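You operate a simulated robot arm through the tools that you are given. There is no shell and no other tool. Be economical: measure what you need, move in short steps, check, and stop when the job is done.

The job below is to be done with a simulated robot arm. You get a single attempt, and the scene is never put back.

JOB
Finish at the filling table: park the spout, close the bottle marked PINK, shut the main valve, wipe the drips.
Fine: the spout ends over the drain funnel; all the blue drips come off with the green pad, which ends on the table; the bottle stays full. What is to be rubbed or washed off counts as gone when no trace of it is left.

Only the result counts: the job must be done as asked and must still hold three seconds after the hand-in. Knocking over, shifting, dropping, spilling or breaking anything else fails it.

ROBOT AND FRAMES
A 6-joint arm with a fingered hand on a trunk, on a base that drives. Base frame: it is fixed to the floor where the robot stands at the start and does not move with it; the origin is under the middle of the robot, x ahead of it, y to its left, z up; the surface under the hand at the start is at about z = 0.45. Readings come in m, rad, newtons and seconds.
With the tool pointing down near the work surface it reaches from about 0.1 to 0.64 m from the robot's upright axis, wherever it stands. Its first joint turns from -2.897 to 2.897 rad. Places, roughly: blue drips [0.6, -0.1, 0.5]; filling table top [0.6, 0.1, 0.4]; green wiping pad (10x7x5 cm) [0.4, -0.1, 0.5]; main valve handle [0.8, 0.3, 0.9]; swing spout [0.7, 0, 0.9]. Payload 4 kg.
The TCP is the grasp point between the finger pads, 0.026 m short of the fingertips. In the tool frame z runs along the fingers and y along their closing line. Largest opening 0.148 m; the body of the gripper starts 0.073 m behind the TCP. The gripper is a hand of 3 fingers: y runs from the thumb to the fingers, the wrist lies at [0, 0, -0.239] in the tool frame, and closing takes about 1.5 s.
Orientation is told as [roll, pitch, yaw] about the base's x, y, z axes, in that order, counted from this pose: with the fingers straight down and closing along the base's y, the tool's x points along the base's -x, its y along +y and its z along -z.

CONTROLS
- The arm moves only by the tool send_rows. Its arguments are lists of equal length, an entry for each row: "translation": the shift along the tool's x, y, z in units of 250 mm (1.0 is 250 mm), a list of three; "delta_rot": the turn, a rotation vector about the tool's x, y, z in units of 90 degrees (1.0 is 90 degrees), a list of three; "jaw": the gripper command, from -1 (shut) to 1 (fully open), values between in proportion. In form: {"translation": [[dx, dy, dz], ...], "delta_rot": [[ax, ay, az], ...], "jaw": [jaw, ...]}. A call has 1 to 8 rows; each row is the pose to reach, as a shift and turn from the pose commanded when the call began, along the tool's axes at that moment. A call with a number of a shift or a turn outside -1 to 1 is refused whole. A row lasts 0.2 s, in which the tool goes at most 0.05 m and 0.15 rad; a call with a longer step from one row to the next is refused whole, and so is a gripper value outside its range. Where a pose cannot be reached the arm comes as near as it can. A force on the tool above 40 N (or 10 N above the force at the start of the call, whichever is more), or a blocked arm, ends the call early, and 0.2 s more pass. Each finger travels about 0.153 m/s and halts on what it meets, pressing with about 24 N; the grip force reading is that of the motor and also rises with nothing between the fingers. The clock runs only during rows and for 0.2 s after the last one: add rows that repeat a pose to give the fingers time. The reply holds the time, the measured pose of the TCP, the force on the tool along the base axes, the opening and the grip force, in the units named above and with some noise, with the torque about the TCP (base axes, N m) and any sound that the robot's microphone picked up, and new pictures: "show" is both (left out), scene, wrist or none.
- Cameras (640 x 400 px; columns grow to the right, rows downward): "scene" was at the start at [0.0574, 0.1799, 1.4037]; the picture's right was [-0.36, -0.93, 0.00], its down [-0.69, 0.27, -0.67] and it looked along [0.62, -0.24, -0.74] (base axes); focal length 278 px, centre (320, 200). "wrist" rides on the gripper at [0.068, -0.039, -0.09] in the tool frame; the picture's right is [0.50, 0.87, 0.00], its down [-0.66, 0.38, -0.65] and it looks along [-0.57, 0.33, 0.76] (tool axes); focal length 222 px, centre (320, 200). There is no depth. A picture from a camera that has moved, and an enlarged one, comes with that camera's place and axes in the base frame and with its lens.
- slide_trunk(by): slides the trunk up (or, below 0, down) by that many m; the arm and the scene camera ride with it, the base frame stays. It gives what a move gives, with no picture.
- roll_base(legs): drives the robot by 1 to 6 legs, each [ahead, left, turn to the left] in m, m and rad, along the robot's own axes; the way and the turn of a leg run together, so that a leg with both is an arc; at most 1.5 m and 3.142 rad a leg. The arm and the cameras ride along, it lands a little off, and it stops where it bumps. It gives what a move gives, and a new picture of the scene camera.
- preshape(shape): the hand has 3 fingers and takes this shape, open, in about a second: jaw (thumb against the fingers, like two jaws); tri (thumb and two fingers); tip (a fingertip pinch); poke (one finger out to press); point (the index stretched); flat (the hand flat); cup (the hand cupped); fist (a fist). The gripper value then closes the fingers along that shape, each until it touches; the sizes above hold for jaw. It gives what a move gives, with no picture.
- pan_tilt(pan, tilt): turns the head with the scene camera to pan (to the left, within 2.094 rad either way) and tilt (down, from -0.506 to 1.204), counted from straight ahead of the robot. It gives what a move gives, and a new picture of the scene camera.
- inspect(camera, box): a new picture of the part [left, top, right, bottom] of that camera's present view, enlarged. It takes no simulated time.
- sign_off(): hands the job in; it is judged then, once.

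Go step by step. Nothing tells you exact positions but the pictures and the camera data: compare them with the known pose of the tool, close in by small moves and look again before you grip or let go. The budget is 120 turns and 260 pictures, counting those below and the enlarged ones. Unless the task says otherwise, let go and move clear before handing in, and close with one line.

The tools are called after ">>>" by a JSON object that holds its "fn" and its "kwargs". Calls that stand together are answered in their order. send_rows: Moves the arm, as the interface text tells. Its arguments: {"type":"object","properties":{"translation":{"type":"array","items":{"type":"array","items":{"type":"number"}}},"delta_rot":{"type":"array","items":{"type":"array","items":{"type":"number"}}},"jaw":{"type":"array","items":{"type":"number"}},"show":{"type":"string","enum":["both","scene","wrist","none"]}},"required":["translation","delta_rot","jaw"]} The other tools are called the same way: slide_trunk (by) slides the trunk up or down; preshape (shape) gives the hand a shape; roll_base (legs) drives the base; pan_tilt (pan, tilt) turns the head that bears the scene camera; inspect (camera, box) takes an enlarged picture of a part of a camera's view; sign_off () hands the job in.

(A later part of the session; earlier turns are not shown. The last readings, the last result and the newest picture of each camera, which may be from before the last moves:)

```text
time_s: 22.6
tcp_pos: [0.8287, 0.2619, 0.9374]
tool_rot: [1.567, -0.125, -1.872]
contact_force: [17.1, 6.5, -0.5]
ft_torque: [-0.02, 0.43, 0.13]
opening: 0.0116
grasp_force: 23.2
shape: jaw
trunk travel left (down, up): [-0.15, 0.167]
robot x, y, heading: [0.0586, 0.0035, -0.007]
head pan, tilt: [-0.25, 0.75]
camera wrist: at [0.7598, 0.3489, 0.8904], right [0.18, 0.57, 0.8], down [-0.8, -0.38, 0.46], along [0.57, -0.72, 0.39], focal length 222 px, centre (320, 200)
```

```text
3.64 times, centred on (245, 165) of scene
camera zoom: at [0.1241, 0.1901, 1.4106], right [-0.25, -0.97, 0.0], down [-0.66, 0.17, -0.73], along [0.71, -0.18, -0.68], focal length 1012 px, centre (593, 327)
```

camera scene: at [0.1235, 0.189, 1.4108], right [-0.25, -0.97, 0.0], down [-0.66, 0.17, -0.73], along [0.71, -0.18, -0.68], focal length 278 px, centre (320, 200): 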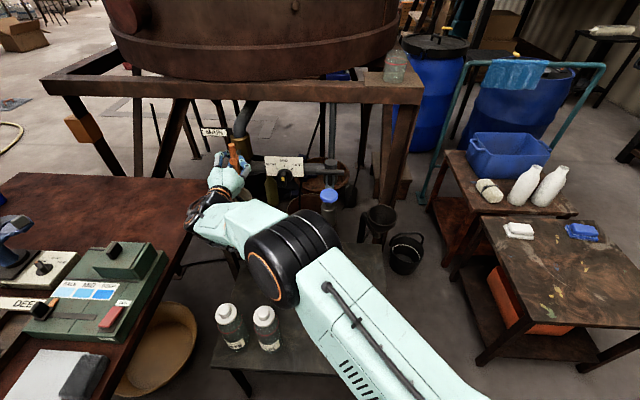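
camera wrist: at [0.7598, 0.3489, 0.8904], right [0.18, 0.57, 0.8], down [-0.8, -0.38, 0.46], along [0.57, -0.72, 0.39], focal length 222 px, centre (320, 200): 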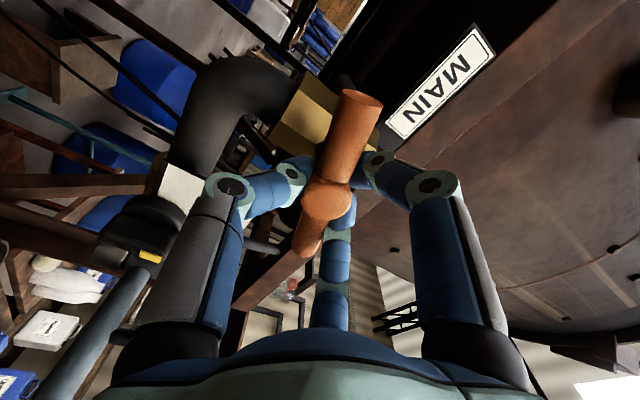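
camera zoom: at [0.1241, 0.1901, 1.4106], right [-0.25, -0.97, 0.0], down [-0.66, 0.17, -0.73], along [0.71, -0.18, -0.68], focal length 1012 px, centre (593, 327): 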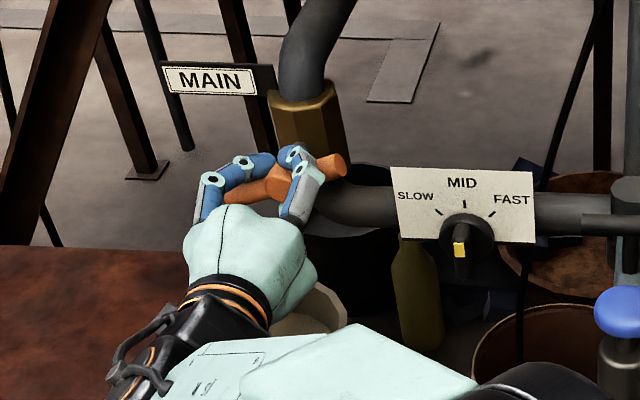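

The bar is close to horizontal but lagging a bit; I keep turning until it stops.

>>> {"fn": "send_rows", "kwargs": {"translation": [[0, 0, 0], [0, 0, 0], [0, 0, 0], [0, 0, 0]], "delta_rot": [[0, 0, 0.08], [0, 0, 0.16], [0, 0, 0.24], [0, 0, 0.28]], "jaw": [-1, -1, -1, -1], "show": "wrist"}}

>>> {"fn": "inspect", "kwargs": {"camera": "scene", "box": [180, 110, 310, 220]}}

```text
time_s: 23.6
tcp_pos: [0.8272, 0.2619, 0.9375]
tool_rot: [1.567, 0.316, -1.874]
contact_force: [19.1, 11.8, 1.2]
ft_torque: [0.0, 0.45, 0.38]
opening: 0.0111
grasp_force: 23.6
shape: jaw
trunk travel left (down, up): [-0.15, 0.167]
robot x, y, heading: [0.0555, -0.0003, -0.007]
head pan, tilt: [-0.25, 0.75]
camera wrist: at [0.7638, 0.3623, 0.9215], right [0.06, 0.2, 0.98], down [-0.84, -0.51, 0.16], along [0.53, -0.84, 0.13], focal length 222 px, centre (320, 200)
```

wrist: 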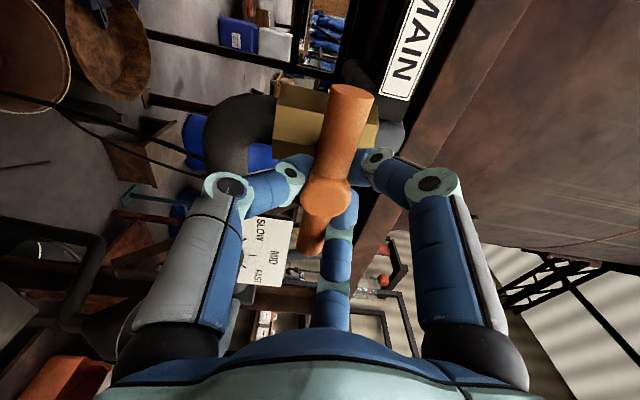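

```text
3.64 times, centred on (245, 165) of scene
camera zoom: at [0.1239, 0.1906, 1.4106], right [-0.25, -0.97, 0.0], down [-0.66, 0.17, -0.73], along [0.71, -0.18, -0.68], focal length 1012 px, centre (593, 327)
```

zoom: 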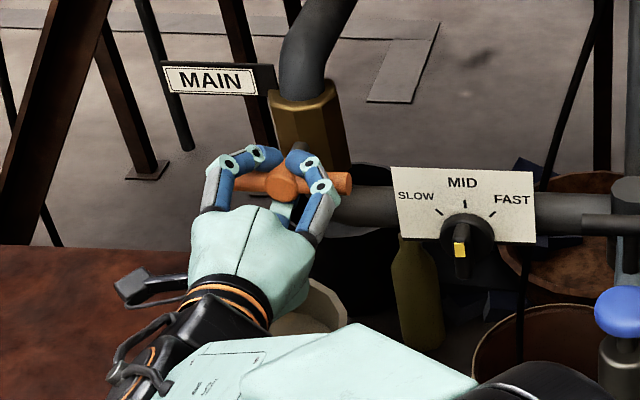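

>>> {"fn": "send_rows", "kwargs": {"translation": [[0, 0, 0], [0, 0, 0]], "delta_rot": [[0, 0, 0.07], [0, 0, 0.12]], "jaw": [-1, -1], "show": "wrist"}}

>>> {"fn": "inspect", "kwargs": {"camera": "scene", "box": [180, 110, 310, 220]}}

```text
time_s: 24.2
tcp_pos: [0.828, 0.2611, 0.9377]
tool_rot: [1.567, 0.505, -1.875]
contact_force: [12.0, 9.9, 1.3]
ft_torque: [-0.13, 0.5, 0.2]
opening: 0.0106
grasp_force: 23.6
shape: jaw
trunk travel left (down, up): [-0.15, 0.167]
robot x, y, heading: [0.0563, 0.0018, -0.003]
head pan, tilt: [-0.25, 0.75]
camera wrist: at [0.7639, 0.3634, 0.9365], right [0.01, 0.02, 1.0], down [-0.85, -0.53, 0.02], along [0.53, -0.85, 0.01], focal length 222 px, centre (320, 200)
```

wrist: 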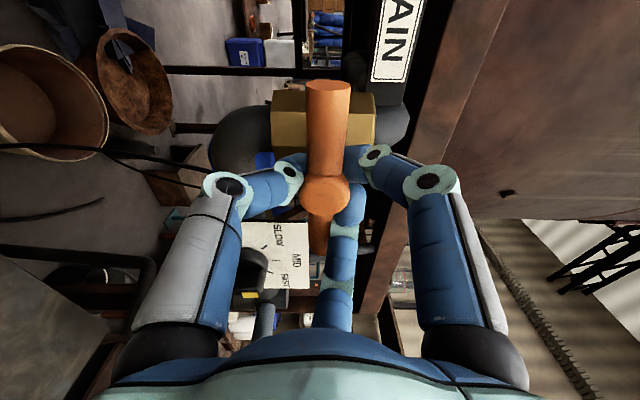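

```text
3.64 times, centred on (245, 165) of scene
camera zoom: at [0.1231, 0.1904, 1.4106], right [-0.25, -0.97, 0.0], down [-0.66, 0.17, -0.73], along [0.71, -0.18, -0.68], focal length 1012 px, centre (593, 327)
```

zoom: 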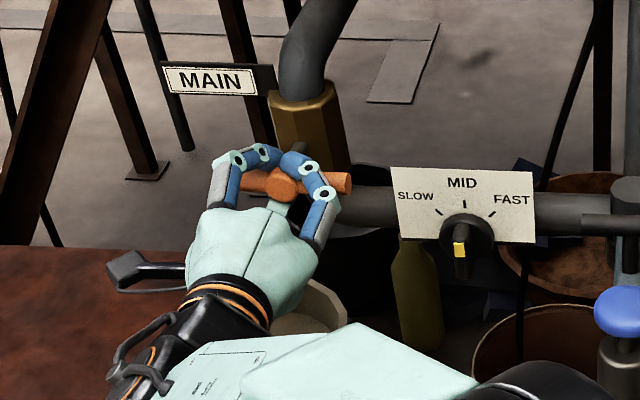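

The handle is at its stop, horizontal — shut. I open and back out.

>>> {"fn": "send_rows", "kwargs": {"translation": [[0, 0, 0], [0, 0, 0], [0, 0, 0], [0, 0, -0.15], [0, 0, -0.33], [0, 0, -0.5], [0, 0, -0.65]], "delta_rot": [[0, 0, -0.08], [0, 0, -0.1], [0, 0, -0.1], [0, 0, -0.1], [0, 0, -0.1], [0, 0, -0.1], [0, 0, -0.1]], "jaw": [-0.5, 0, 0.4, 0.4, 0.4, 0.4, 0.4], "show": "wrist"}}

>>> {"fn": "inspect", "kwargs": {"camera": "scene", "box": [180, 110, 310, 220]}}

```text
time_s: 25.8
tcp_pos: [0.6716, 0.3092, 0.9386]
tool_rot: [1.569, 0.345, -1.874]
contact_force: [0.4, 0.5, -0.3]
ft_torque: [0.04, -0.03, 0.0]
opening: 0.1033
grasp_force: 0.1
shape: jaw
trunk travel left (down, up): [-0.15, 0.167]
robot x, y, heading: [0.0567, 0.0009, -0.004]
head pan, tilt: [-0.25, 0.75]
camera wrist: at [0.6083, 0.4099, 0.9254], right [0.05, 0.17, 0.98], down [-0.85, -0.52, 0.13], along [0.53, -0.84, 0.11], focal length 222 px, centre (320, 200)
```

wrist: 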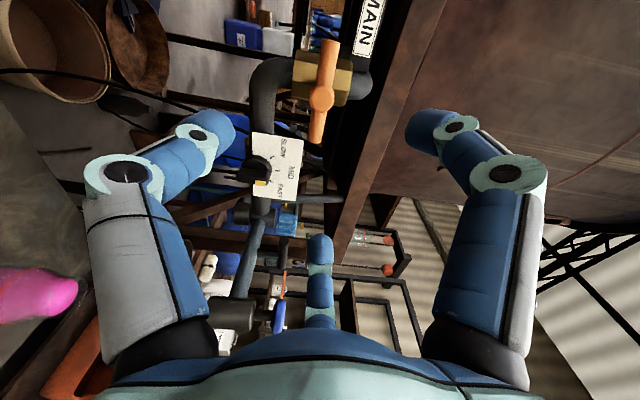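

```text
3.64 times, centred on (245, 165) of scene
camera zoom: at [0.1211, 0.1892, 1.4109], right [-0.25, -0.97, 0.0], down [-0.66, 0.17, -0.73], along [0.71, -0.18, -0.68], focal length 1012 px, centre (593, 327)
```

zoom: 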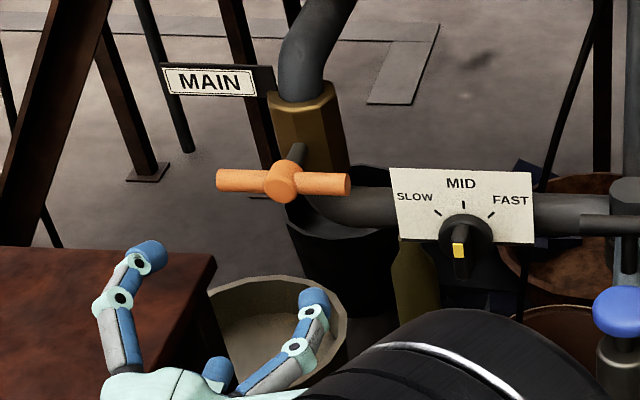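

Valve is shut. Now a closer look at the swivel before swinging the spout.

>>> {"fn": "inspect", "kwargs": {"camera": "scene", "box": [295, 140, 365, 245]}}

>>> {"fn": "inspect", "kwargs": {"camera": "wrist", "box": [200, 120, 340, 340]}}

```text
3.81 times, centred on (330, 192) of scene
camera zoom: at [0.1211, 0.1892, 1.4109], right [-0.25, -0.97, 0.0], down [-0.66, 0.17, -0.73], along [0.71, -0.18, -0.68], focal length 1060 px, centre (282, 229)
```

zoom: 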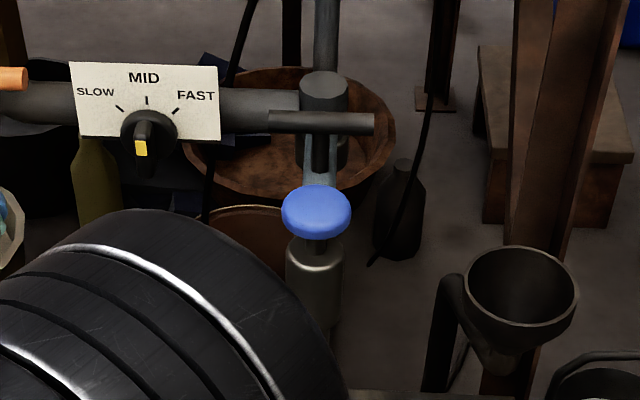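

```text
1.82 times, centred on (270, 230) of wrist
camera zoom: at [0.6083, 0.4099, 0.9254], right [0.05, 0.17, 0.98], down [-0.85, -0.52, 0.13], along [0.53, -0.84, 0.11], focal length 404 px, centre (411, 146)
```

zoom: 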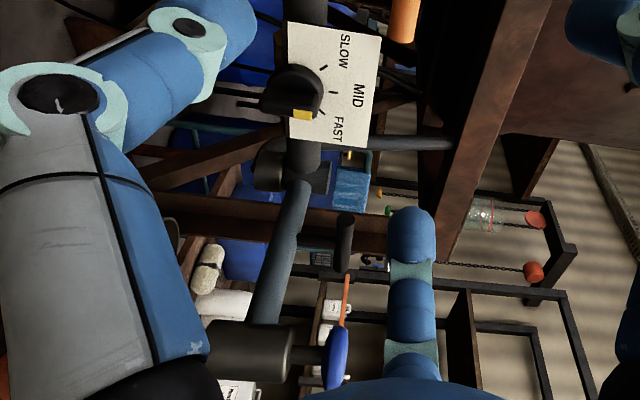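

The T-bar belongs to the spout arm, and the nozzle body (below the knob, z≈0.83–0.89) can be held from the side without touching the knob. I bring the level hand back around, un-rolling it.

>>> {"fn": "send_rows", "kwargs": {"translation": [[-0.072, 0.003, -0.014], [-0.144, 0.006, -0.029], [-0.216, 0.009, -0.043], [-0.289, 0.012, -0.058], [-0.361, 0.015, -0.072], [-0.433, 0.018, -0.086], [-0.505, 0.02, -0.1], [-0.577, 0.023, -0.115]], "delta_rot": [[0, 0, -0.09], [0, 0, -0.18], [0, 0, -0.27], [0, 0, -0.36], [0, 0, -0.45], [0, 0, -0.54], [0, 0, -0.63], [0, 0, -0.72]], "jaw": [0.4, 0.4, 0.4, 0.4, 0.2, 0.2, 0.2, 0.2], "show": "none"}}

>>> {"fn": "send_rows", "kwargs": {"translation": [[0, 0, 0], [0, 0, 0], [0, 0, 0], [0, 0, 0], [0, 0, 0], [0, 0, 0]], "delta_rot": [[0, 0, -0.09], [0, 0, -0.18], [0, 0, -0.27], [0, 0, -0.36], [0, 0, -0.45], [0, 0, -0.5]], "jaw": [0.2, 0.2, 0.2, 0.2, 0.2, 0.2], "show": "both"}}

```text
time_s: 27.6
tcp_pos: [0.6022, 0.187, 0.8946]
tool_rot: [1.565, -0.787, -1.871]
contact_force: [0.5, -0.7, 0.5]
ft_torque: [0.03, 0.0, -0.01]
opening: 0.0893
grasp_force: 0.2
shape: jaw
trunk travel left (down, up): [-0.15, 0.167]
robot x, y, heading: [0.0547, 0.0055, -0.006]
head pan, tilt: [-0.25, 0.75]
```

```text
time_s: 29.0
tcp_pos: [0.6025, 0.1862, 0.8951]
tool_rot: [-0.524, -1.569, 0.222]
contact_force: [0.5, 0.0, 0.9]
ft_torque: [-0.01, 0.01, 0.03]
opening: 0.0896
grasp_force: 0.1
shape: jaw
trunk travel left (down, up): [-0.15, 0.167]
robot x, y, heading: [0.0572, -0.0013, -0.002]
head pan, tilt: [-0.25, 0.75]
camera scene: at [0.1215, 0.1891, 1.4109], right [-0.25, -0.97, 0.0], down [-0.66, 0.17, -0.73], along [0.71, -0.18, -0.68], focal length 278 px, centre (320, 200)
camera wrist: at [0.5043, 0.1767, 0.8278], right [0.26, 0.83, -0.5], down [-0.51, 0.56, 0.66], along [0.82, 0.09, 0.56], focal length 222 px, centre (320, 200)
```

scene: 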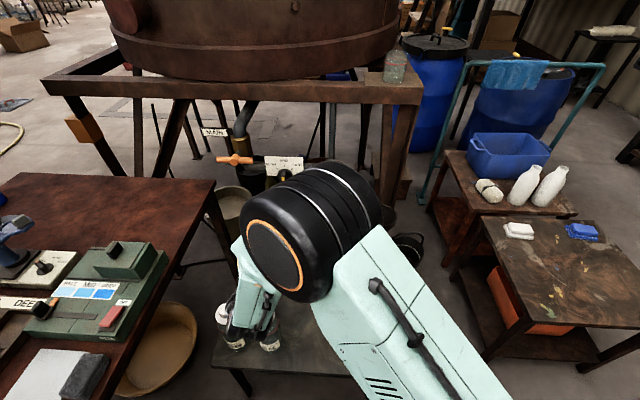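
wrist: 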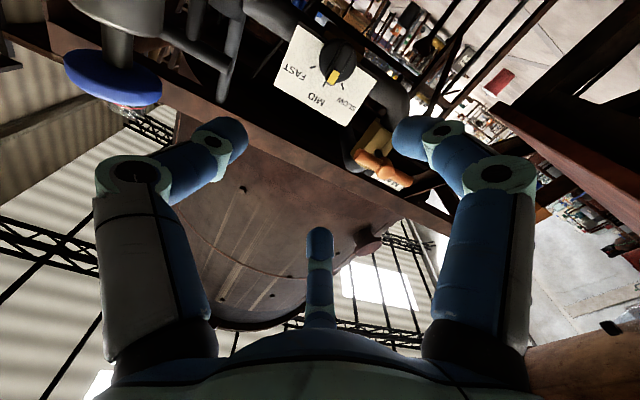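

>>> {"fn": "send_rows", "kwargs": {"translation": [[0.03, -0.05, -0.113], [0.06, -0.2, -0.113], [0.1, -0.32, -0.113], [0.14, -0.44, -0.113], [0.18, -0.55, -0.113], [0.18, -0.55, -0.113]], "delta_rot": [[0, 0, 0], [0, 0, 0], [0, 0, 0], [0, 0, 0], [0, 0, 0], [0, 0, 0]], "jaw": [0.2, 0.2, 0.2, 0.2, 0.2, 0.2], "show": "both"}}

```text
time_s: 30.4
tcp_pos: [0.5354, 0.0643, 0.8514]
tool_rot: [0.409, -1.569, -0.714]
contact_force: [0.1, 0.2, 0.5]
ft_torque: [0.0, 0.0, 0.0]
opening: 0.0894
grasp_force: 0.1
shape: jaw
trunk travel left (down, up): [-0.15, 0.167]
robot x, y, heading: [0.0567, 0.0025, -0.004]
head pan, tilt: [-0.25, 0.75]
camera scene: at [0.1215, 0.1892, 1.4109], right [-0.25, -0.97, 0.0], down [-0.66, 0.17, -0.73], along [0.71, -0.18, -0.68], focal length 278 px, centre (320, 200)
camera wrist: at [0.4364, 0.0538, 0.7837], right [0.26, 0.83, -0.5], down [-0.51, 0.56, 0.66], along [0.82, 0.09, 0.56], focal length 222 px, centre (320, 200)
```

scene: 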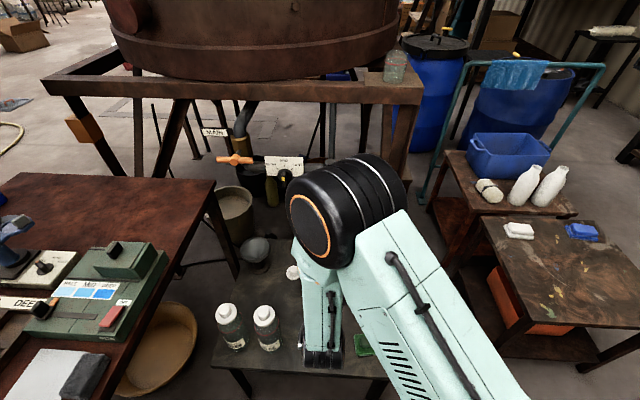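
wrist: 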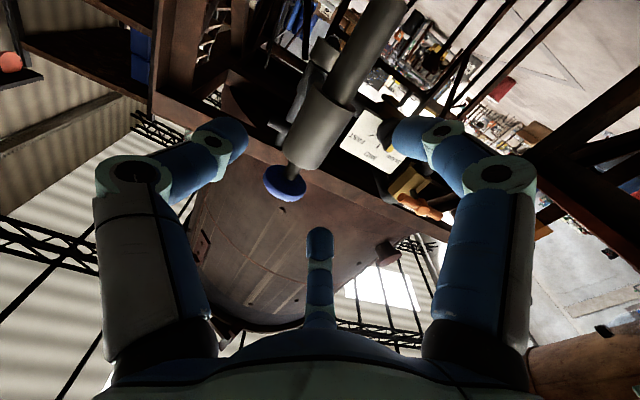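

The nozzle body is dead ahead (~10 cm) and centred. I lower 1.5 cm to stay clear of the knob, advance, and look.

>>> {"fn": "send_rows", "kwargs": {"translation": [[0.06, 0, 0.1], [0.06, 0, 0.2], [0.06, 0, 0.3], [0.06, 0, 0.37]], "delta_rot": [[0, 0, 0], [0, 0, 0], [0, 0, 0], [0, 0, 0]], "jaw": [0.2, 0.2, 0.2, 0.2], "show": "wrist"}}

```text
time_s: 31.4
tcp_pos: [0.6222, 0.0357, 0.8348]
tool_rot: [0.209, -1.568, -0.511]
contact_force: [0.3, 1.7, 1.0]
ft_torque: [0.0, -0.02, 0.01]
opening: 0.0897
grasp_force: 0.1
shape: jaw
trunk travel left (down, up): [-0.15, 0.167]
robot x, y, heading: [0.0591, 0.0001, -0.005]
head pan, tilt: [-0.25, 0.75]
camera wrist: at [0.5244, 0.0256, 0.7681], right [0.26, 0.83, -0.5], down [-0.51, 0.56, 0.66], along [0.82, 0.09, 0.56], focal length 222 px, centre (320, 200)
```

wrist: 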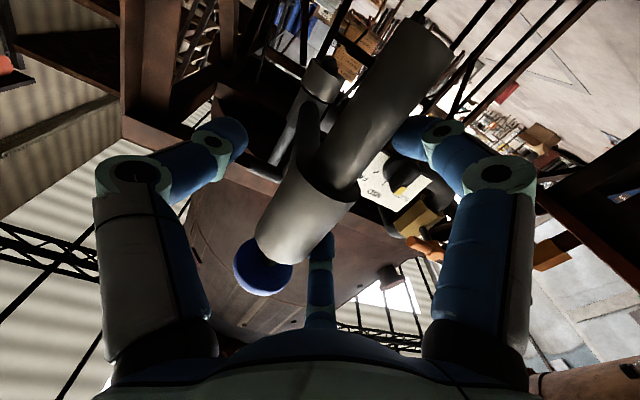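

Clear of the knob. I close on the nozzle body.

>>> {"fn": "send_rows", "kwargs": {"translation": [[0, 0, 0], [0, 0, 0], [0, 0, 0], [0, 0, 0], [0, 0, 0]], "delta_rot": [[0, 0, 0], [0, 0, 0], [0, 0, 0], [0, 0, 0], [0, 0, 0]], "jaw": [-0.2, -0.5, -0.8, -1, -1], "show": "both"}}

```text
time_s: 32.6
tcp_pos: [0.623, 0.0366, 0.8351]
tool_rot: [0.307, -1.566, -0.61]
contact_force: [11.1, -1.4, -0.3]
ft_torque: [-0.17, 0.02, -0.09]
opening: 0.037
grasp_force: 24.3
shape: jaw
trunk travel left (down, up): [-0.15, 0.167]
robot x, y, heading: [0.0578, 0.0039, -0.004]
head pan, tilt: [-0.25, 0.75]
camera scene: at [0.1229, 0.1889, 1.4108], right [-0.25, -0.97, 0.0], down [-0.66, 0.17, -0.73], along [0.71, -0.18, -0.68], focal length 278 px, centre (320, 200)
camera wrist: at [0.525, 0.0253, 0.7678], right [0.26, 0.83, -0.5], down [-0.51, 0.56, 0.66], along [0.82, 0.08, 0.56], focal length 222 px, centre (320, 200)
```

scene: 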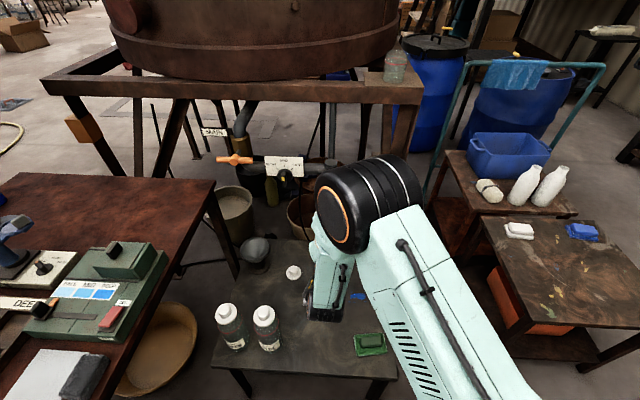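
wrist: 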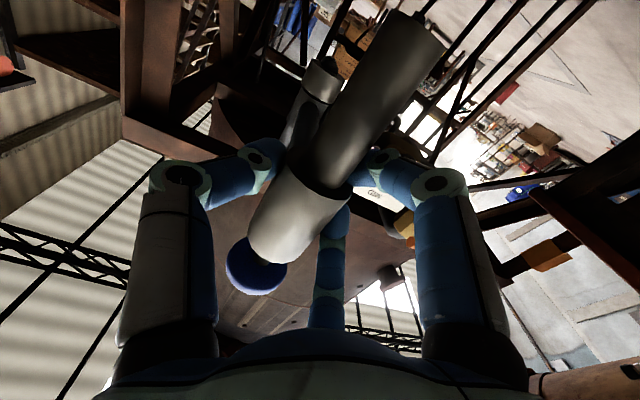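

Held firmly. Now I swing it along its arc about the swivel, first 30°, turning the hand half as much.

>>> {"fn": "send_rows", "kwargs": {"translation": [[0, -0.099, 0.004], [0, -0.197, 0.021], [0, -0.292, 0.05], [0, -0.382, 0.092]], "delta_rot": [[-0.042, 0, 0], [-0.083, 0, 0], [-0.125, 0, 0], [-0.167, 0, 0]], "jaw": [-1, -1, -1, -1], "show": "both"}}

```text
time_s: 33.6
tcp_pos: [0.6144, -0.0025, 0.8356]
tool_rot: [0.338, -1.567, -0.518]
contact_force: [23.1, -1.9, -3.9]
ft_torque: [-0.08, 0.07, 0.12]
opening: 0.0357
grasp_force: 24.5
shape: jaw
out of reach, approached as far as the arm can: row 2, 3, 4
trunk travel left (down, up): [-0.15, 0.167]
robot x, y, heading: [0.0566, 0.0013, -0.006]
head pan, tilt: [-0.25, 0.75]
camera scene: at [0.1247, 0.1888, 1.4108], right [-0.25, -0.97, 0.0], down [-0.66, 0.17, -0.73], along [0.71, -0.18, -0.68], focal length 278 px, centre (320, 200)
camera wrist: at [0.5182, -0.0244, 0.7682], right [0.15, 0.85, -0.5], down [-0.57, 0.49, 0.66], along [0.81, 0.18, 0.56], focal length 222 px, centre (320, 200)
```

scene: 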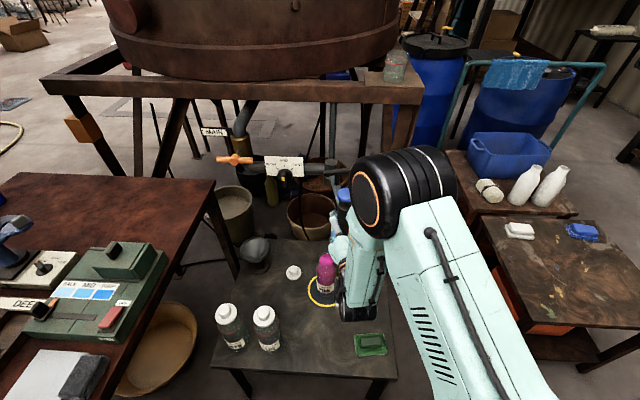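
wrist: 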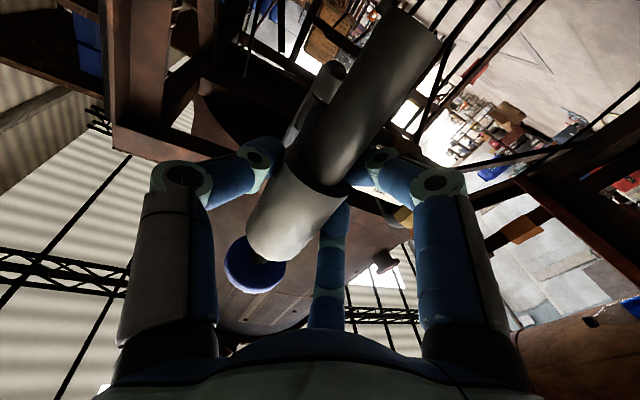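

The spout swings easily, but the arm gets cramped this close. I let go and back the base 12 cm to give the arm room.

>>> {"fn": "send_rows", "kwargs": {"translation": [[0, 0, 0], [0, 0, 0], [0, 0, 0], [0, 0, -0.15], [0, 0, -0.24]], "delta_rot": [[0, 0, 0], [0, 0, 0], [0, 0, 0], [0, 0, 0], [0, 0, 0]], "jaw": [-0.4, 0.1, 0.4, 0.4, 0.4], "show": "wrist"}}

>>> {"fn": "roll_base", "kwargs": {"legs": [[-0.12, 0, 0]]}}

```text
time_s: 34.8
tcp_pos: [0.5531, 0.0117, 0.837]
tool_rot: [0.677, -1.566, -0.86]
contact_force: [0.1, 0.6, -0.9]
ft_torque: [0.01, 0.03, 0.02]
opening: 0.1032
grasp_force: 0.1
shape: jaw
trunk travel left (down, up): [-0.15, 0.167]
robot x, y, heading: [0.0595, 0.0003, -0.005]
head pan, tilt: [-0.25, 0.75]
camera wrist: at [0.4563, -0.0115, 0.7698], right [0.16, 0.85, -0.5], down [-0.57, 0.49, 0.66], along [0.8, 0.18, 0.57], focal length 222 px, centre (320, 200)
```

wrist: 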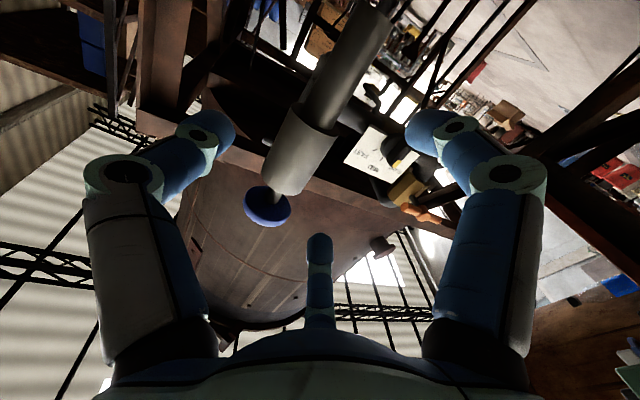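

```text
time_s: 36.0
tcp_pos: [0.4355, 0.009, 0.8386]
tool_rot: [0.723, -1.57, -0.909]
contact_force: [-0.4, 0.1, 0.4]
ft_torque: [0.0, 0.02, -0.03]
opening: 0.1034
grasp_force: 0.1
shape: jaw
trunk travel left (down, up): [-0.15, 0.167]
robot x, y, heading: [-0.0595, 0.002, -0.004]
head pan, tilt: [-0.25, 0.75]
camera scene: at [0.0043, 0.1896, 1.4109], right [-0.26, -0.97, 0.0], down [-0.66, 0.17, -0.73], along [0.71, -0.19, -0.68], focal length 278 px, centre (320, 200)
```

scene: 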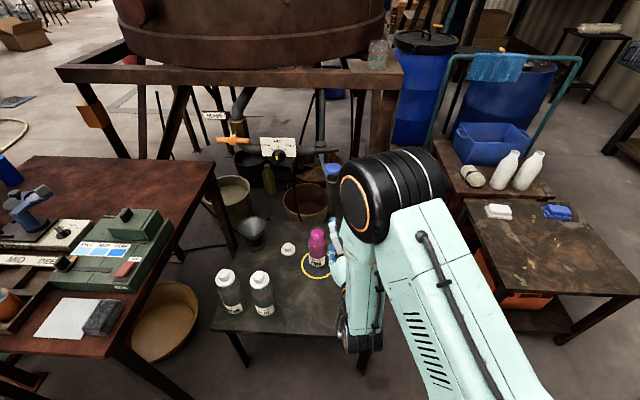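

>>> {"fn": "send_rows", "kwargs": {"translation": [[0, 0.01, 0.15], [0, 0.03, 0.3], [0, 0.05, 0.42], [0, 0.064, 0.5]], "delta_rot": [[-0.04, 0, 0], [-0.08, 0, 0], [-0.11, 0, 0], [-0.11, 0, 0]], "jaw": [0.2, 0.2, 0.2, 0.2], "show": "wrist"}}

```text
time_s: 37.0
tcp_pos: [0.554, 0.0697, 0.8415]
tool_rot: [0.153, -1.562, -0.238]
contact_force: [0.7, 0.1, -0.6]
ft_torque: [0.02, 0.02, 0.03]
opening: 0.0894
grasp_force: 0.1
shape: jaw
out of reach, approached as far as the arm can: row 1, 2, 3, 4
trunk travel left (down, up): [-0.15, 0.167]
robot x, y, heading: [-0.062, 0.0052, -0.011]
head pan, tilt: [-0.25, 0.75]
camera wrist: at [0.4599, 0.0388, 0.7754], right [0.07, 0.86, -0.5], down [-0.61, 0.43, 0.66], along [0.79, 0.26, 0.56], focal length 222 px, centre (320, 200)
```

wrist: 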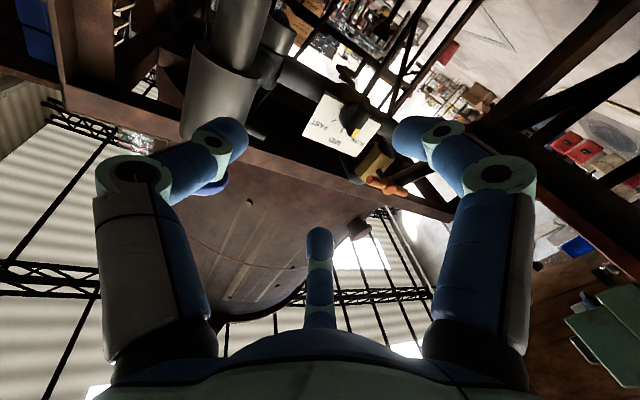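

The limit is the hand's yaw relative to the arm, so I'll come in pointing about -35° (toward the right) and grip lower, on the narrow part, out of the pipe's way. Retreat and turn first.

>>> {"fn": "send_rows", "kwargs": {"translation": [[0, 0, -0.2], [0, 0, -0.4], [0.04, 0, -0.4], [0.08, 0, -0.4], [0.12, 0, -0.4], [0.16, 0, -0.4]], "delta_rot": [[0, 0, 0], [0, 0, 0], [0.09, 0, 0], [0.18, 0, 0], [0.27, 0, 0], [0.345, 0, 0]], "jaw": [0.2, 0.2, 0.2, 0.2, 0.2, 0.2], "show": "both"}}

```text
time_s: 38.4
tcp_pos: [0.4531, 0.0785, 0.8021]
tool_rot: [-0.445, -1.564, -0.186]
contact_force: [0.3, 0.7, 0.0]
ft_torque: [-0.01, -0.01, 0.0]
opening: 0.0891
grasp_force: 0.0
shape: jaw
trunk travel left (down, up): [-0.15, 0.167]
robot x, y, heading: [-0.0589, 0.0003, -0.007]
head pan, tilt: [-0.25, 0.75]
camera scene: at [0.0054, 0.1899, 1.4108], right [-0.26, -0.97, 0.0], down [-0.66, 0.17, -0.73], along [0.71, -0.19, -0.68], focal length 278 px, centre (320, 200)
camera wrist: at [0.3571, 0.1006, 0.7343], right [0.51, 0.7, -0.5], down [-0.3, 0.69, 0.66], along [0.81, -0.18, 0.56], focal length 222 px, centre (320, 200)
```

scene: 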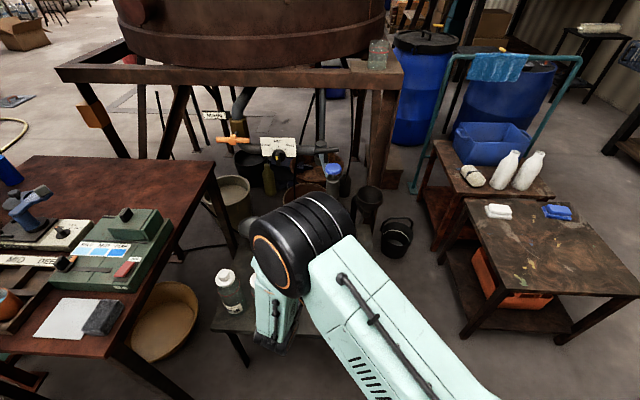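
wrist: 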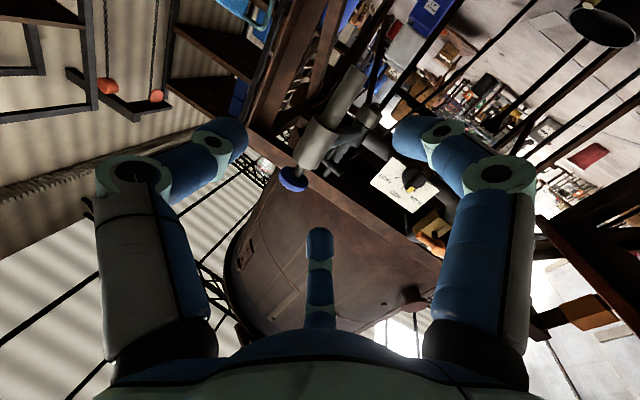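

>>> {"fn": "send_rows", "kwargs": {"translation": [[0, 0.06, 0.15], [0, 0.124, 0.3], [0, 0.124, 0.42], [0, 0.124, 0.52]], "delta_rot": [[0, 0, 0], [0, 0, 0], [0, 0, 0], [0, 0, 0]], "jaw": [0.2, 0.2, 0.2, 0.2], "show": "both"}}

```text
time_s: 39.4
tcp_pos: [0.5787, 0.0273, 0.7999]
tool_rot: [-0.414, -1.56, -0.213]
contact_force: [-1.1, -0.5, -0.1]
ft_torque: [-0.01, -0.02, 0.01]
opening: 0.0892
grasp_force: 0.0
shape: jaw
trunk travel left (down, up): [-0.15, 0.167]
robot x, y, heading: [-0.0591, 0.0033, -0.008]
head pan, tilt: [-0.25, 0.75]
camera scene: at [0.0054, 0.1895, 1.4109], right [-0.26, -0.97, 0.0], down [-0.66, 0.17, -0.73], along [0.71, -0.19, -0.68], focal length 278 px, centre (320, 200)
camera wrist: at [0.4827, 0.049, 0.7331], right [0.5, 0.7, -0.5], down [-0.3, 0.69, 0.66], along [0.81, -0.18, 0.56], focal length 222 px, centre (320, 200)
```

scene: 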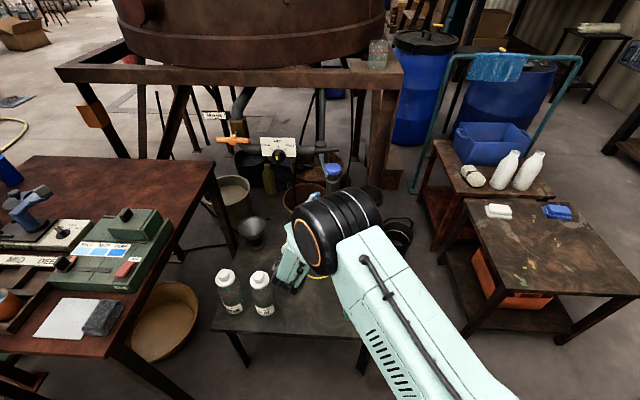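
wrist: 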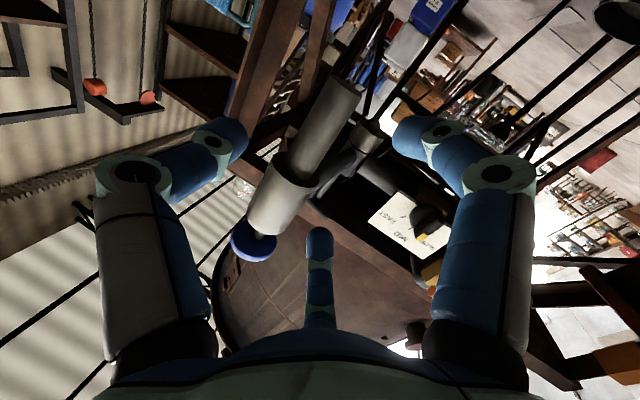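

>>> {"fn": "send_rows", "kwargs": {"translation": [[0, -0.03, 0.09], [0, -0.03, 0.18], [0, -0.03, 0.18], [0, -0.03, 0.18], [0, -0.03, 0.18], [0, -0.03, 0.18], [0, -0.03, 0.18]], "delta_rot": [[0, 0, 0], [0, 0, 0], [0, 0, 0], [0, 0, 0], [0, 0, 0], [0, 0, 0], [0, 0, 0]], "jaw": [0.2, 0.2, -0.1, -0.4, -0.7, -1, -1], "show": "both"}}

```text
time_s: 41.0
tcp_pos: [0.609, -0.0062, 0.7984]
tool_rot: [-0.384, -1.561, -0.243]
contact_force: [-8.1, -0.9, -3.7]
ft_torque: [0.02, 0.1, -0.18]
opening: 0.0256
grasp_force: 23.9
shape: jaw
trunk travel left (down, up): [-0.15, 0.167]
robot x, y, heading: [-0.0625, 0.0019, -0.006]
head pan, tilt: [-0.25, 0.75]
camera scene: at [0.0047, 0.1895, 1.4109], right [-0.26, -0.97, 0.0], down [-0.66, 0.17, -0.73], along [0.71, -0.19, -0.68], focal length 278 px, centre (320, 200)
camera wrist: at [0.5126, 0.015, 0.7314], right [0.5, 0.7, -0.5], down [-0.3, 0.69, 0.66], along [0.81, -0.18, 0.56], focal length 222 px, centre (320, 200)
```

scene: 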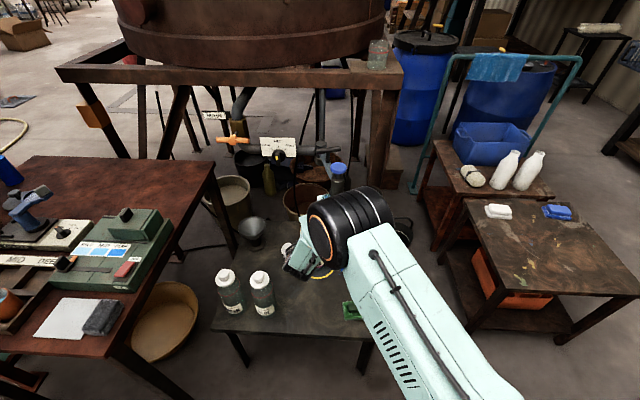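
wrist: 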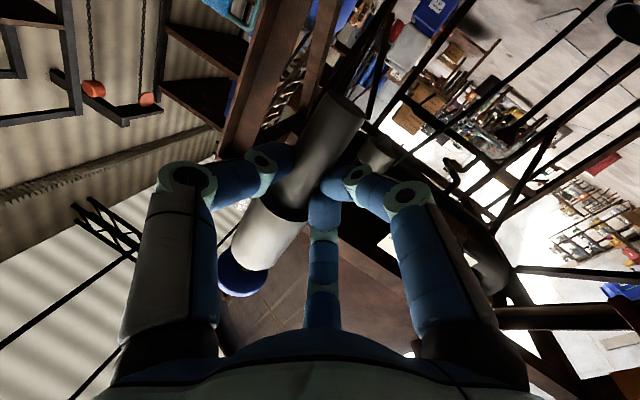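

Gripped; the spout is at about 181° now. Next 36° of the arc with the hand's heading kept.

>>> {"fn": "send_rows", "kwargs": {"translation": [[0, -0.089, 0.079], [0, -0.165, 0.17], [0, -0.226, 0.273], [0, -0.27, 0.383]], "delta_rot": [[0, 0, 0], [0, 0, 0], [0, 0, 0], [0, 0, 0]], "jaw": [-1, -1, -1, -1], "show": "both"}}

```text
time_s: 42.0
tcp_pos: [0.6476, -0.1173, 0.7983]
tool_rot: [-0.264, -1.563, -0.36]
contact_force: [-10.2, -7.6, -7.7]
ft_torque: [0.17, 0.08, 0.0]
opening: 0.0248
grasp_force: 23.9
shape: jaw
trunk travel left (down, up): [-0.15, 0.167]
robot x, y, heading: [-0.0621, 0.0023, -0.01]
head pan, tilt: [-0.25, 0.75]
camera scene: at [0.0052, 0.1885, 1.411], right [-0.26, -0.97, 0.0], down [-0.66, 0.17, -0.73], along [0.71, -0.19, -0.68], focal length 278 px, centre (320, 200)
camera wrist: at [0.5516, -0.0952, 0.7321], right [0.5, 0.7, -0.5], down [-0.3, 0.69, 0.66], along [0.81, -0.18, 0.56], focal length 222 px, centre (320, 200)
```

scene: 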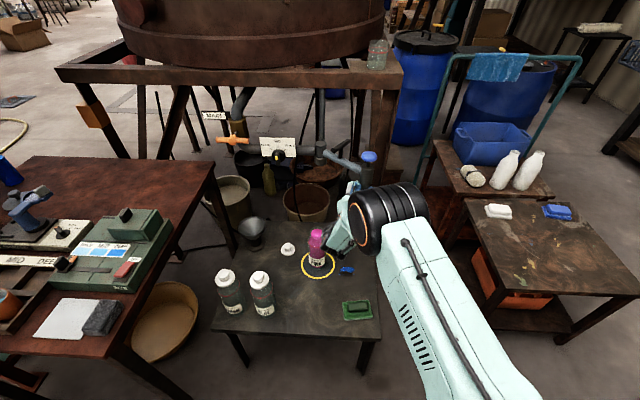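
wrist: 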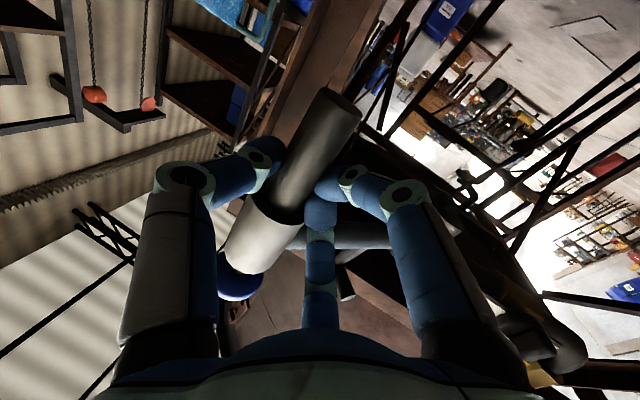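

>>> {"fn": "send_rows", "kwargs": {"translation": [[0, -0.023, 0.112], [0, -0.03, 0.225], [0, -0.019, 0.338]], "delta_rot": [[0, 0, 0], [0, 0, 0], [0, 0, 0]], "jaw": [-1, -1, -1], "show": "both"}}

```text
time_s: 42.8
tcp_pos: [0.713, -0.1736, 0.7997]
tool_rot: [-0.204, -1.561, -0.425]
contact_force: [-10.4, -17.1, -8.0]
ft_torque: [0.25, 0.02, -0.14]
opening: 0.025
grasp_force: 24.0
shape: jaw
trunk travel left (down, up): [-0.15, 0.167]
robot x, y, heading: [-0.0613, 0.0029, -0.01]
head pan, tilt: [-0.25, 0.75]
camera scene: at [0.0052, 0.1873, 1.4112], right [-0.26, -0.97, 0.0], down [-0.66, 0.18, -0.73], along [0.71, -0.19, -0.68], focal length 278 px, centre (320, 200)
camera wrist: at [0.6167, -0.1516, 0.7324], right [0.51, 0.7, -0.5], down [-0.3, 0.69, 0.66], along [0.81, -0.18, 0.56], focal length 222 px, centre (320, 200)
```

scene: 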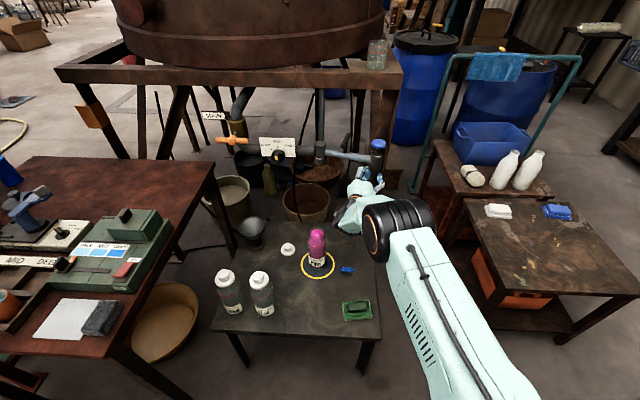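
wrist: 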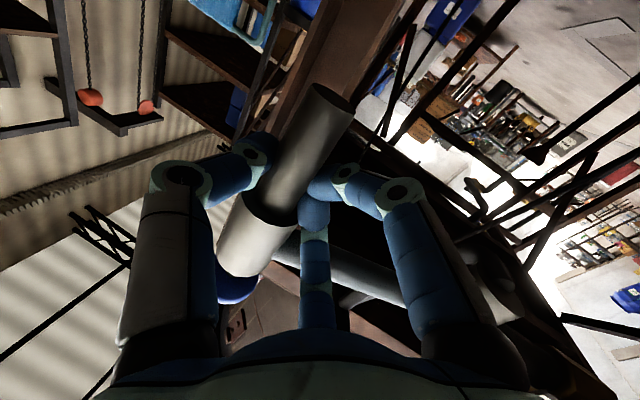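

About 8–9° more are needed by my estimate.

>>> {"fn": "send_rows", "kwargs": {"translation": [[0, 0.01, 0.055], [0, 0.024, 0.11], [0, 0.024, 0.11]], "delta_rot": [[0, 0, 0], [0, 0, 0], [0, 0, 0]], "jaw": [-1, -1, -1], "show": "none"}}

>>> {"fn": "send_rows", "kwargs": {"translation": [[0, 0, 0], [0, 0, 0], [0, 0, 0], [0, 0, -0.15], [0, 0, -0.33], [0, 0, -0.5], [0, 0, -0.65]], "delta_rot": [[0, 0, 0], [0, 0, 0], [0, 0, 0], [0, 0, 0], [0, 0, 0], [0, 0, 0], [0, 0, 0]], "jaw": [-0.5, 0, 0.3, 0.3, 0.3, 0.3, 0.3], "show": "both"}}

```text
time_s: 43.6
tcp_pos: [0.7373, -0.1845, 0.799]
tool_rot: [-0.088, -1.563, -0.54]
contact_force: [-10.9, -25.9, -7.8]
ft_torque: [0.22, -0.04, -0.17]
opening: 0.0255
grasp_force: 23.5
shape: jaw
trunk travel left (down, up): [-0.15, 0.167]
robot x, y, heading: [-0.0631, 0.003, -0.007]
head pan, tilt: [-0.25, 0.75]
```

```text
time_s: 45.2
tcp_pos: [0.6052, -0.0857, 0.8]
tool_rot: [-0.369, -1.564, -0.259]
contact_force: [0.4, 0.4, 0.3]
ft_torque: [0.02, -0.01, 0.01]
opening: 0.0959
grasp_force: 0.1
shape: jaw
trunk travel left (down, up): [-0.15, 0.167]
robot x, y, heading: [-0.0605, 0.0022, -0.012]
head pan, tilt: [-0.25, 0.75]
camera scene: at [0.005, 0.1899, 1.4109], right [-0.26, -0.97, 0.0], down [-0.66, 0.17, -0.73], along [0.71, -0.19, -0.68], focal length 278 px, centre (320, 200)
camera wrist: at [0.5083, -0.064, 0.7325], right [0.5, 0.7, -0.5], down [-0.3, 0.69, 0.66], along [0.81, -0.18, 0.56], focal length 222 px, centre (320, 200)
```

scene: 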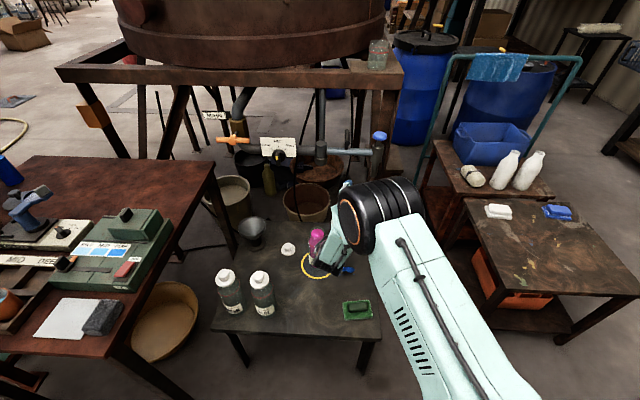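
wrist: 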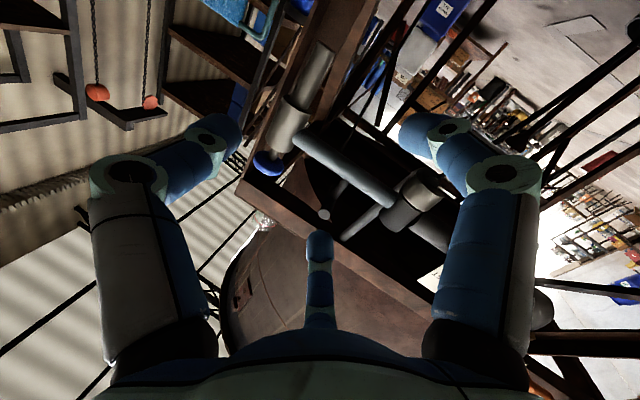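

Released. I raise and withdraw the hand to check the spout over the funnel.

>>> {"fn": "send_rows", "kwargs": {"translation": [[-0.19, 0, 0], [-0.38, 0, 0], [-0.57, 0, 0], [-0.76, 0, 0], [-0.8, 0, -0.18], [-0.8, 0, -0.36], [-0.8, 0, -0.54], [-0.8, 0, -0.65]], "delta_rot": [[0, 0, 0], [0, 0, 0], [0, 0, 0], [0, 0, 0], [0, 0, 0], [0, 0, 0], [0, 0, 0], [0, 0, 0]], "jaw": [0.3, 0.3, 0.3, 0.3, 0.3, 0.3, 0.3, 0.3], "show": "none"}}

>>> {"fn": "pan_tilt", "kwargs": {"pan": -0.35, "tilt": 0.75}}

```text
time_s: 47.0
tcp_pos: [0.4766, 0.0086, 1.002]
tool_rot: [-0.39, -1.563, -0.24]
contact_force: [-0.3, -0.1, -0.2]
ft_torque: [0.03, -0.05, 0.0]
opening: 0.0958
grasp_force: 0.0
shape: jaw
trunk travel left (down, up): [-0.15, 0.167]
robot x, y, heading: [-0.0567, -0.0013, -0.008]
head pan, tilt: [-0.25, 0.75]
```

```text
time_s: 47.7
tcp_pos: [0.4779, 0.0078, 1.0014]
tool_rot: [-0.379, -1.562, -0.245]
contact_force: [-0.4, 0.0, 0.1]
ft_torque: [-0.01, -0.02, -0.03]
opening: 0.0959
grasp_force: 0.0
shape: jaw
trunk travel left (down, up): [-0.15, 0.167]
robot x, y, heading: [-0.0597, 0.0029, -0.008]
head pan, tilt: [-0.351, 0.75]
camera scene: at [0.0027, 0.1817, 1.4109], right [-0.35, -0.94, 0.0], down [-0.64, 0.24, -0.73], along [0.68, -0.26, -0.68], focal length 278 px, centre (320, 200)
```

scene: 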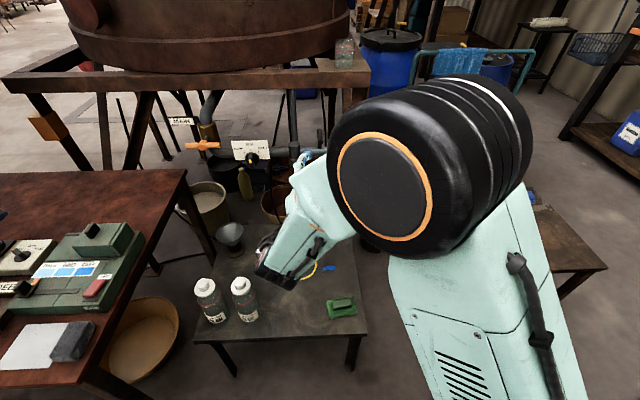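

>>> {"fn": "send_rows", "kwargs": {"translation": [[-0.025, 0.095, -0.07], [-0.05, 0.19, -0.14], [-0.075, 0.285, -0.21], [-0.1, 0.38, -0.28], [-0.125, 0.475, -0.35], [-0.15, 0.57, -0.42], [-0.175, 0.665, -0.49], [-0.2, 0.76, -0.56]], "delta_rot": [[0, 0.09, 0], [0, 0.18, 0], [0, 0.27, 0], [0, 0.36, 0], [0, 0.45, 0], [0, 0.54, 0], [0, 0.63, 0], [0, 0.72, 0]], "jaw": [0.5, 0.5, 0.5, 0.5, 0.5, 0.5, 0.5, 0.5], "show": "none"}}

>>> {"fn": "send_rows", "kwargs": {"translation": [[0, 0, 0], [0, 0, 0], [0, 0, 0], [0, 0, 0]], "delta_rot": [[0, 0.09, 0], [0, 0.18, 0], [0, 0.27, 0], [0, 0.277, 0]], "jaw": [0.5, 0.5, 0.5, 0.5], "show": "both"}}

```text
time_s: 49.5
tcp_pos: [0.4763, 0.2464, 1.0525]
tool_rot: [-0.002, -0.431, -0.623]
contact_force: [0.5, 0.3, -0.1]
ft_torque: [-0.01, 0.03, -0.01]
opening: 0.1106
grasp_force: 0.0
shape: jaw
trunk travel left (down, up): [-0.15, 0.167]
robot x, y, heading: [-0.0609, 0.0046, -0.009]
head pan, tilt: [-0.351, 0.75]
```

```text
time_s: 50.5
tcp_pos: [0.4754, 0.2458, 1.0521]
tool_rot: [0.0, 0.004, -0.625]
contact_force: [0.6, -0.4, 0.2]
ft_torque: [0.03, 0.0, -0.02]
opening: 0.1107
grasp_force: 0.0
shape: jaw
trunk travel left (down, up): [-0.15, 0.167]
robot x, y, heading: [-0.0601, 0.0003, -0.008]
head pan, tilt: [-0.351, 0.75]
camera scene: at [0.0024, 0.1817, 1.4109], right [-0.35, -0.94, 0.0], down [-0.64, 0.24, -0.73], along [0.68, -0.26, -0.68], focal length 278 px, centre (320, 200)
camera wrist: at [0.3984, 0.2537, 1.1427], right [0.1, 0.99, 0.0], down [0.76, -0.08, 0.65], along [0.65, -0.07, -0.76], focal length 222 px, centre (320, 200)
```

scene: 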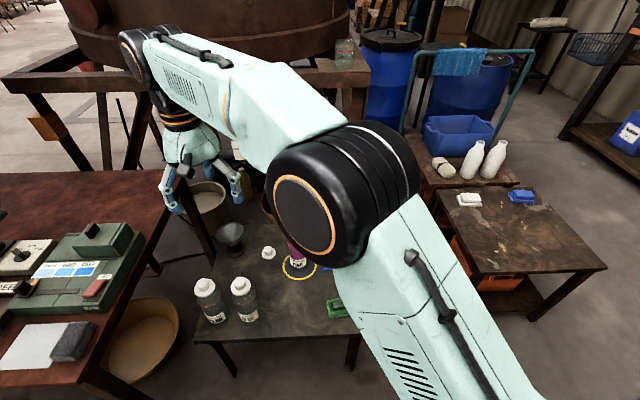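
wrist: 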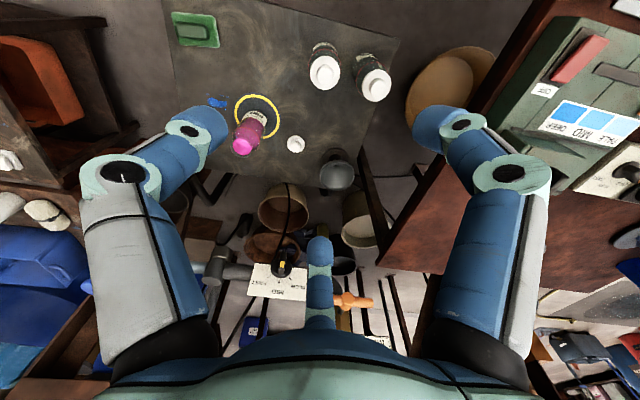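

>>> {"fn": "send_rows", "kwargs": {"translation": [[-0.14, -0.1, 0], [-0.28, -0.2, 0], [-0.42, -0.31, 0], [-0.56, -0.42, 0], [-0.7, -0.52, 0], [-0.82, -0.62, 0]], "delta_rot": [[0, 0, 0], [0, 0, 0], [0, 0, 0], [0, 0, 0], [0, 0, 0], [0, 0, 0]], "jaw": [1, 1, 1, 1, 1, 1], "show": "both"}}

```text
time_s: 51.9
tcp_pos: [0.5518, 0.0005, 1.0505]
tool_rot: [-0.005, 0.002, -0.626]
contact_force: [0.8, -0.6, 0.1]
ft_torque: [-0.03, -0.03, -0.03]
opening: 0.1476
grasp_force: 0.0
shape: jaw
trunk travel left (down, up): [-0.15, 0.167]
robot x, y, heading: [-0.0613, -0.0002, -0.008]
head pan, tilt: [-0.351, 0.75]
camera scene: at [0.0031, 0.181, 1.4109], right [-0.35, -0.94, 0.0], down [-0.64, 0.24, -0.73], along [0.68, -0.26, -0.68], focal length 278 px, centre (320, 200)
camera wrist: at [0.4737, 0.0082, 1.1408], right [0.1, 0.99, 0.0], down [0.76, -0.08, 0.65], along [0.65, -0.07, -0.76], focal length 222 px, centre (320, 200)
```

scene: 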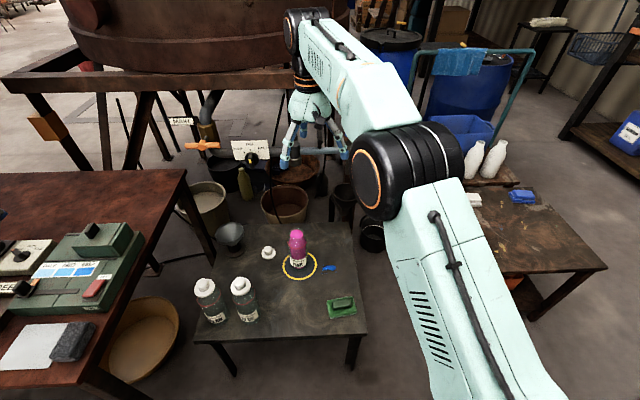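
wrist: 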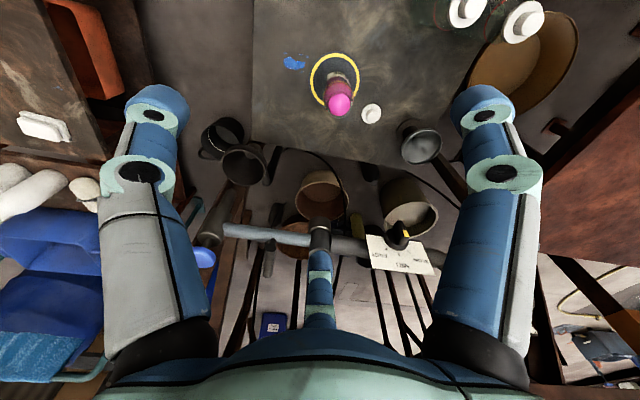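

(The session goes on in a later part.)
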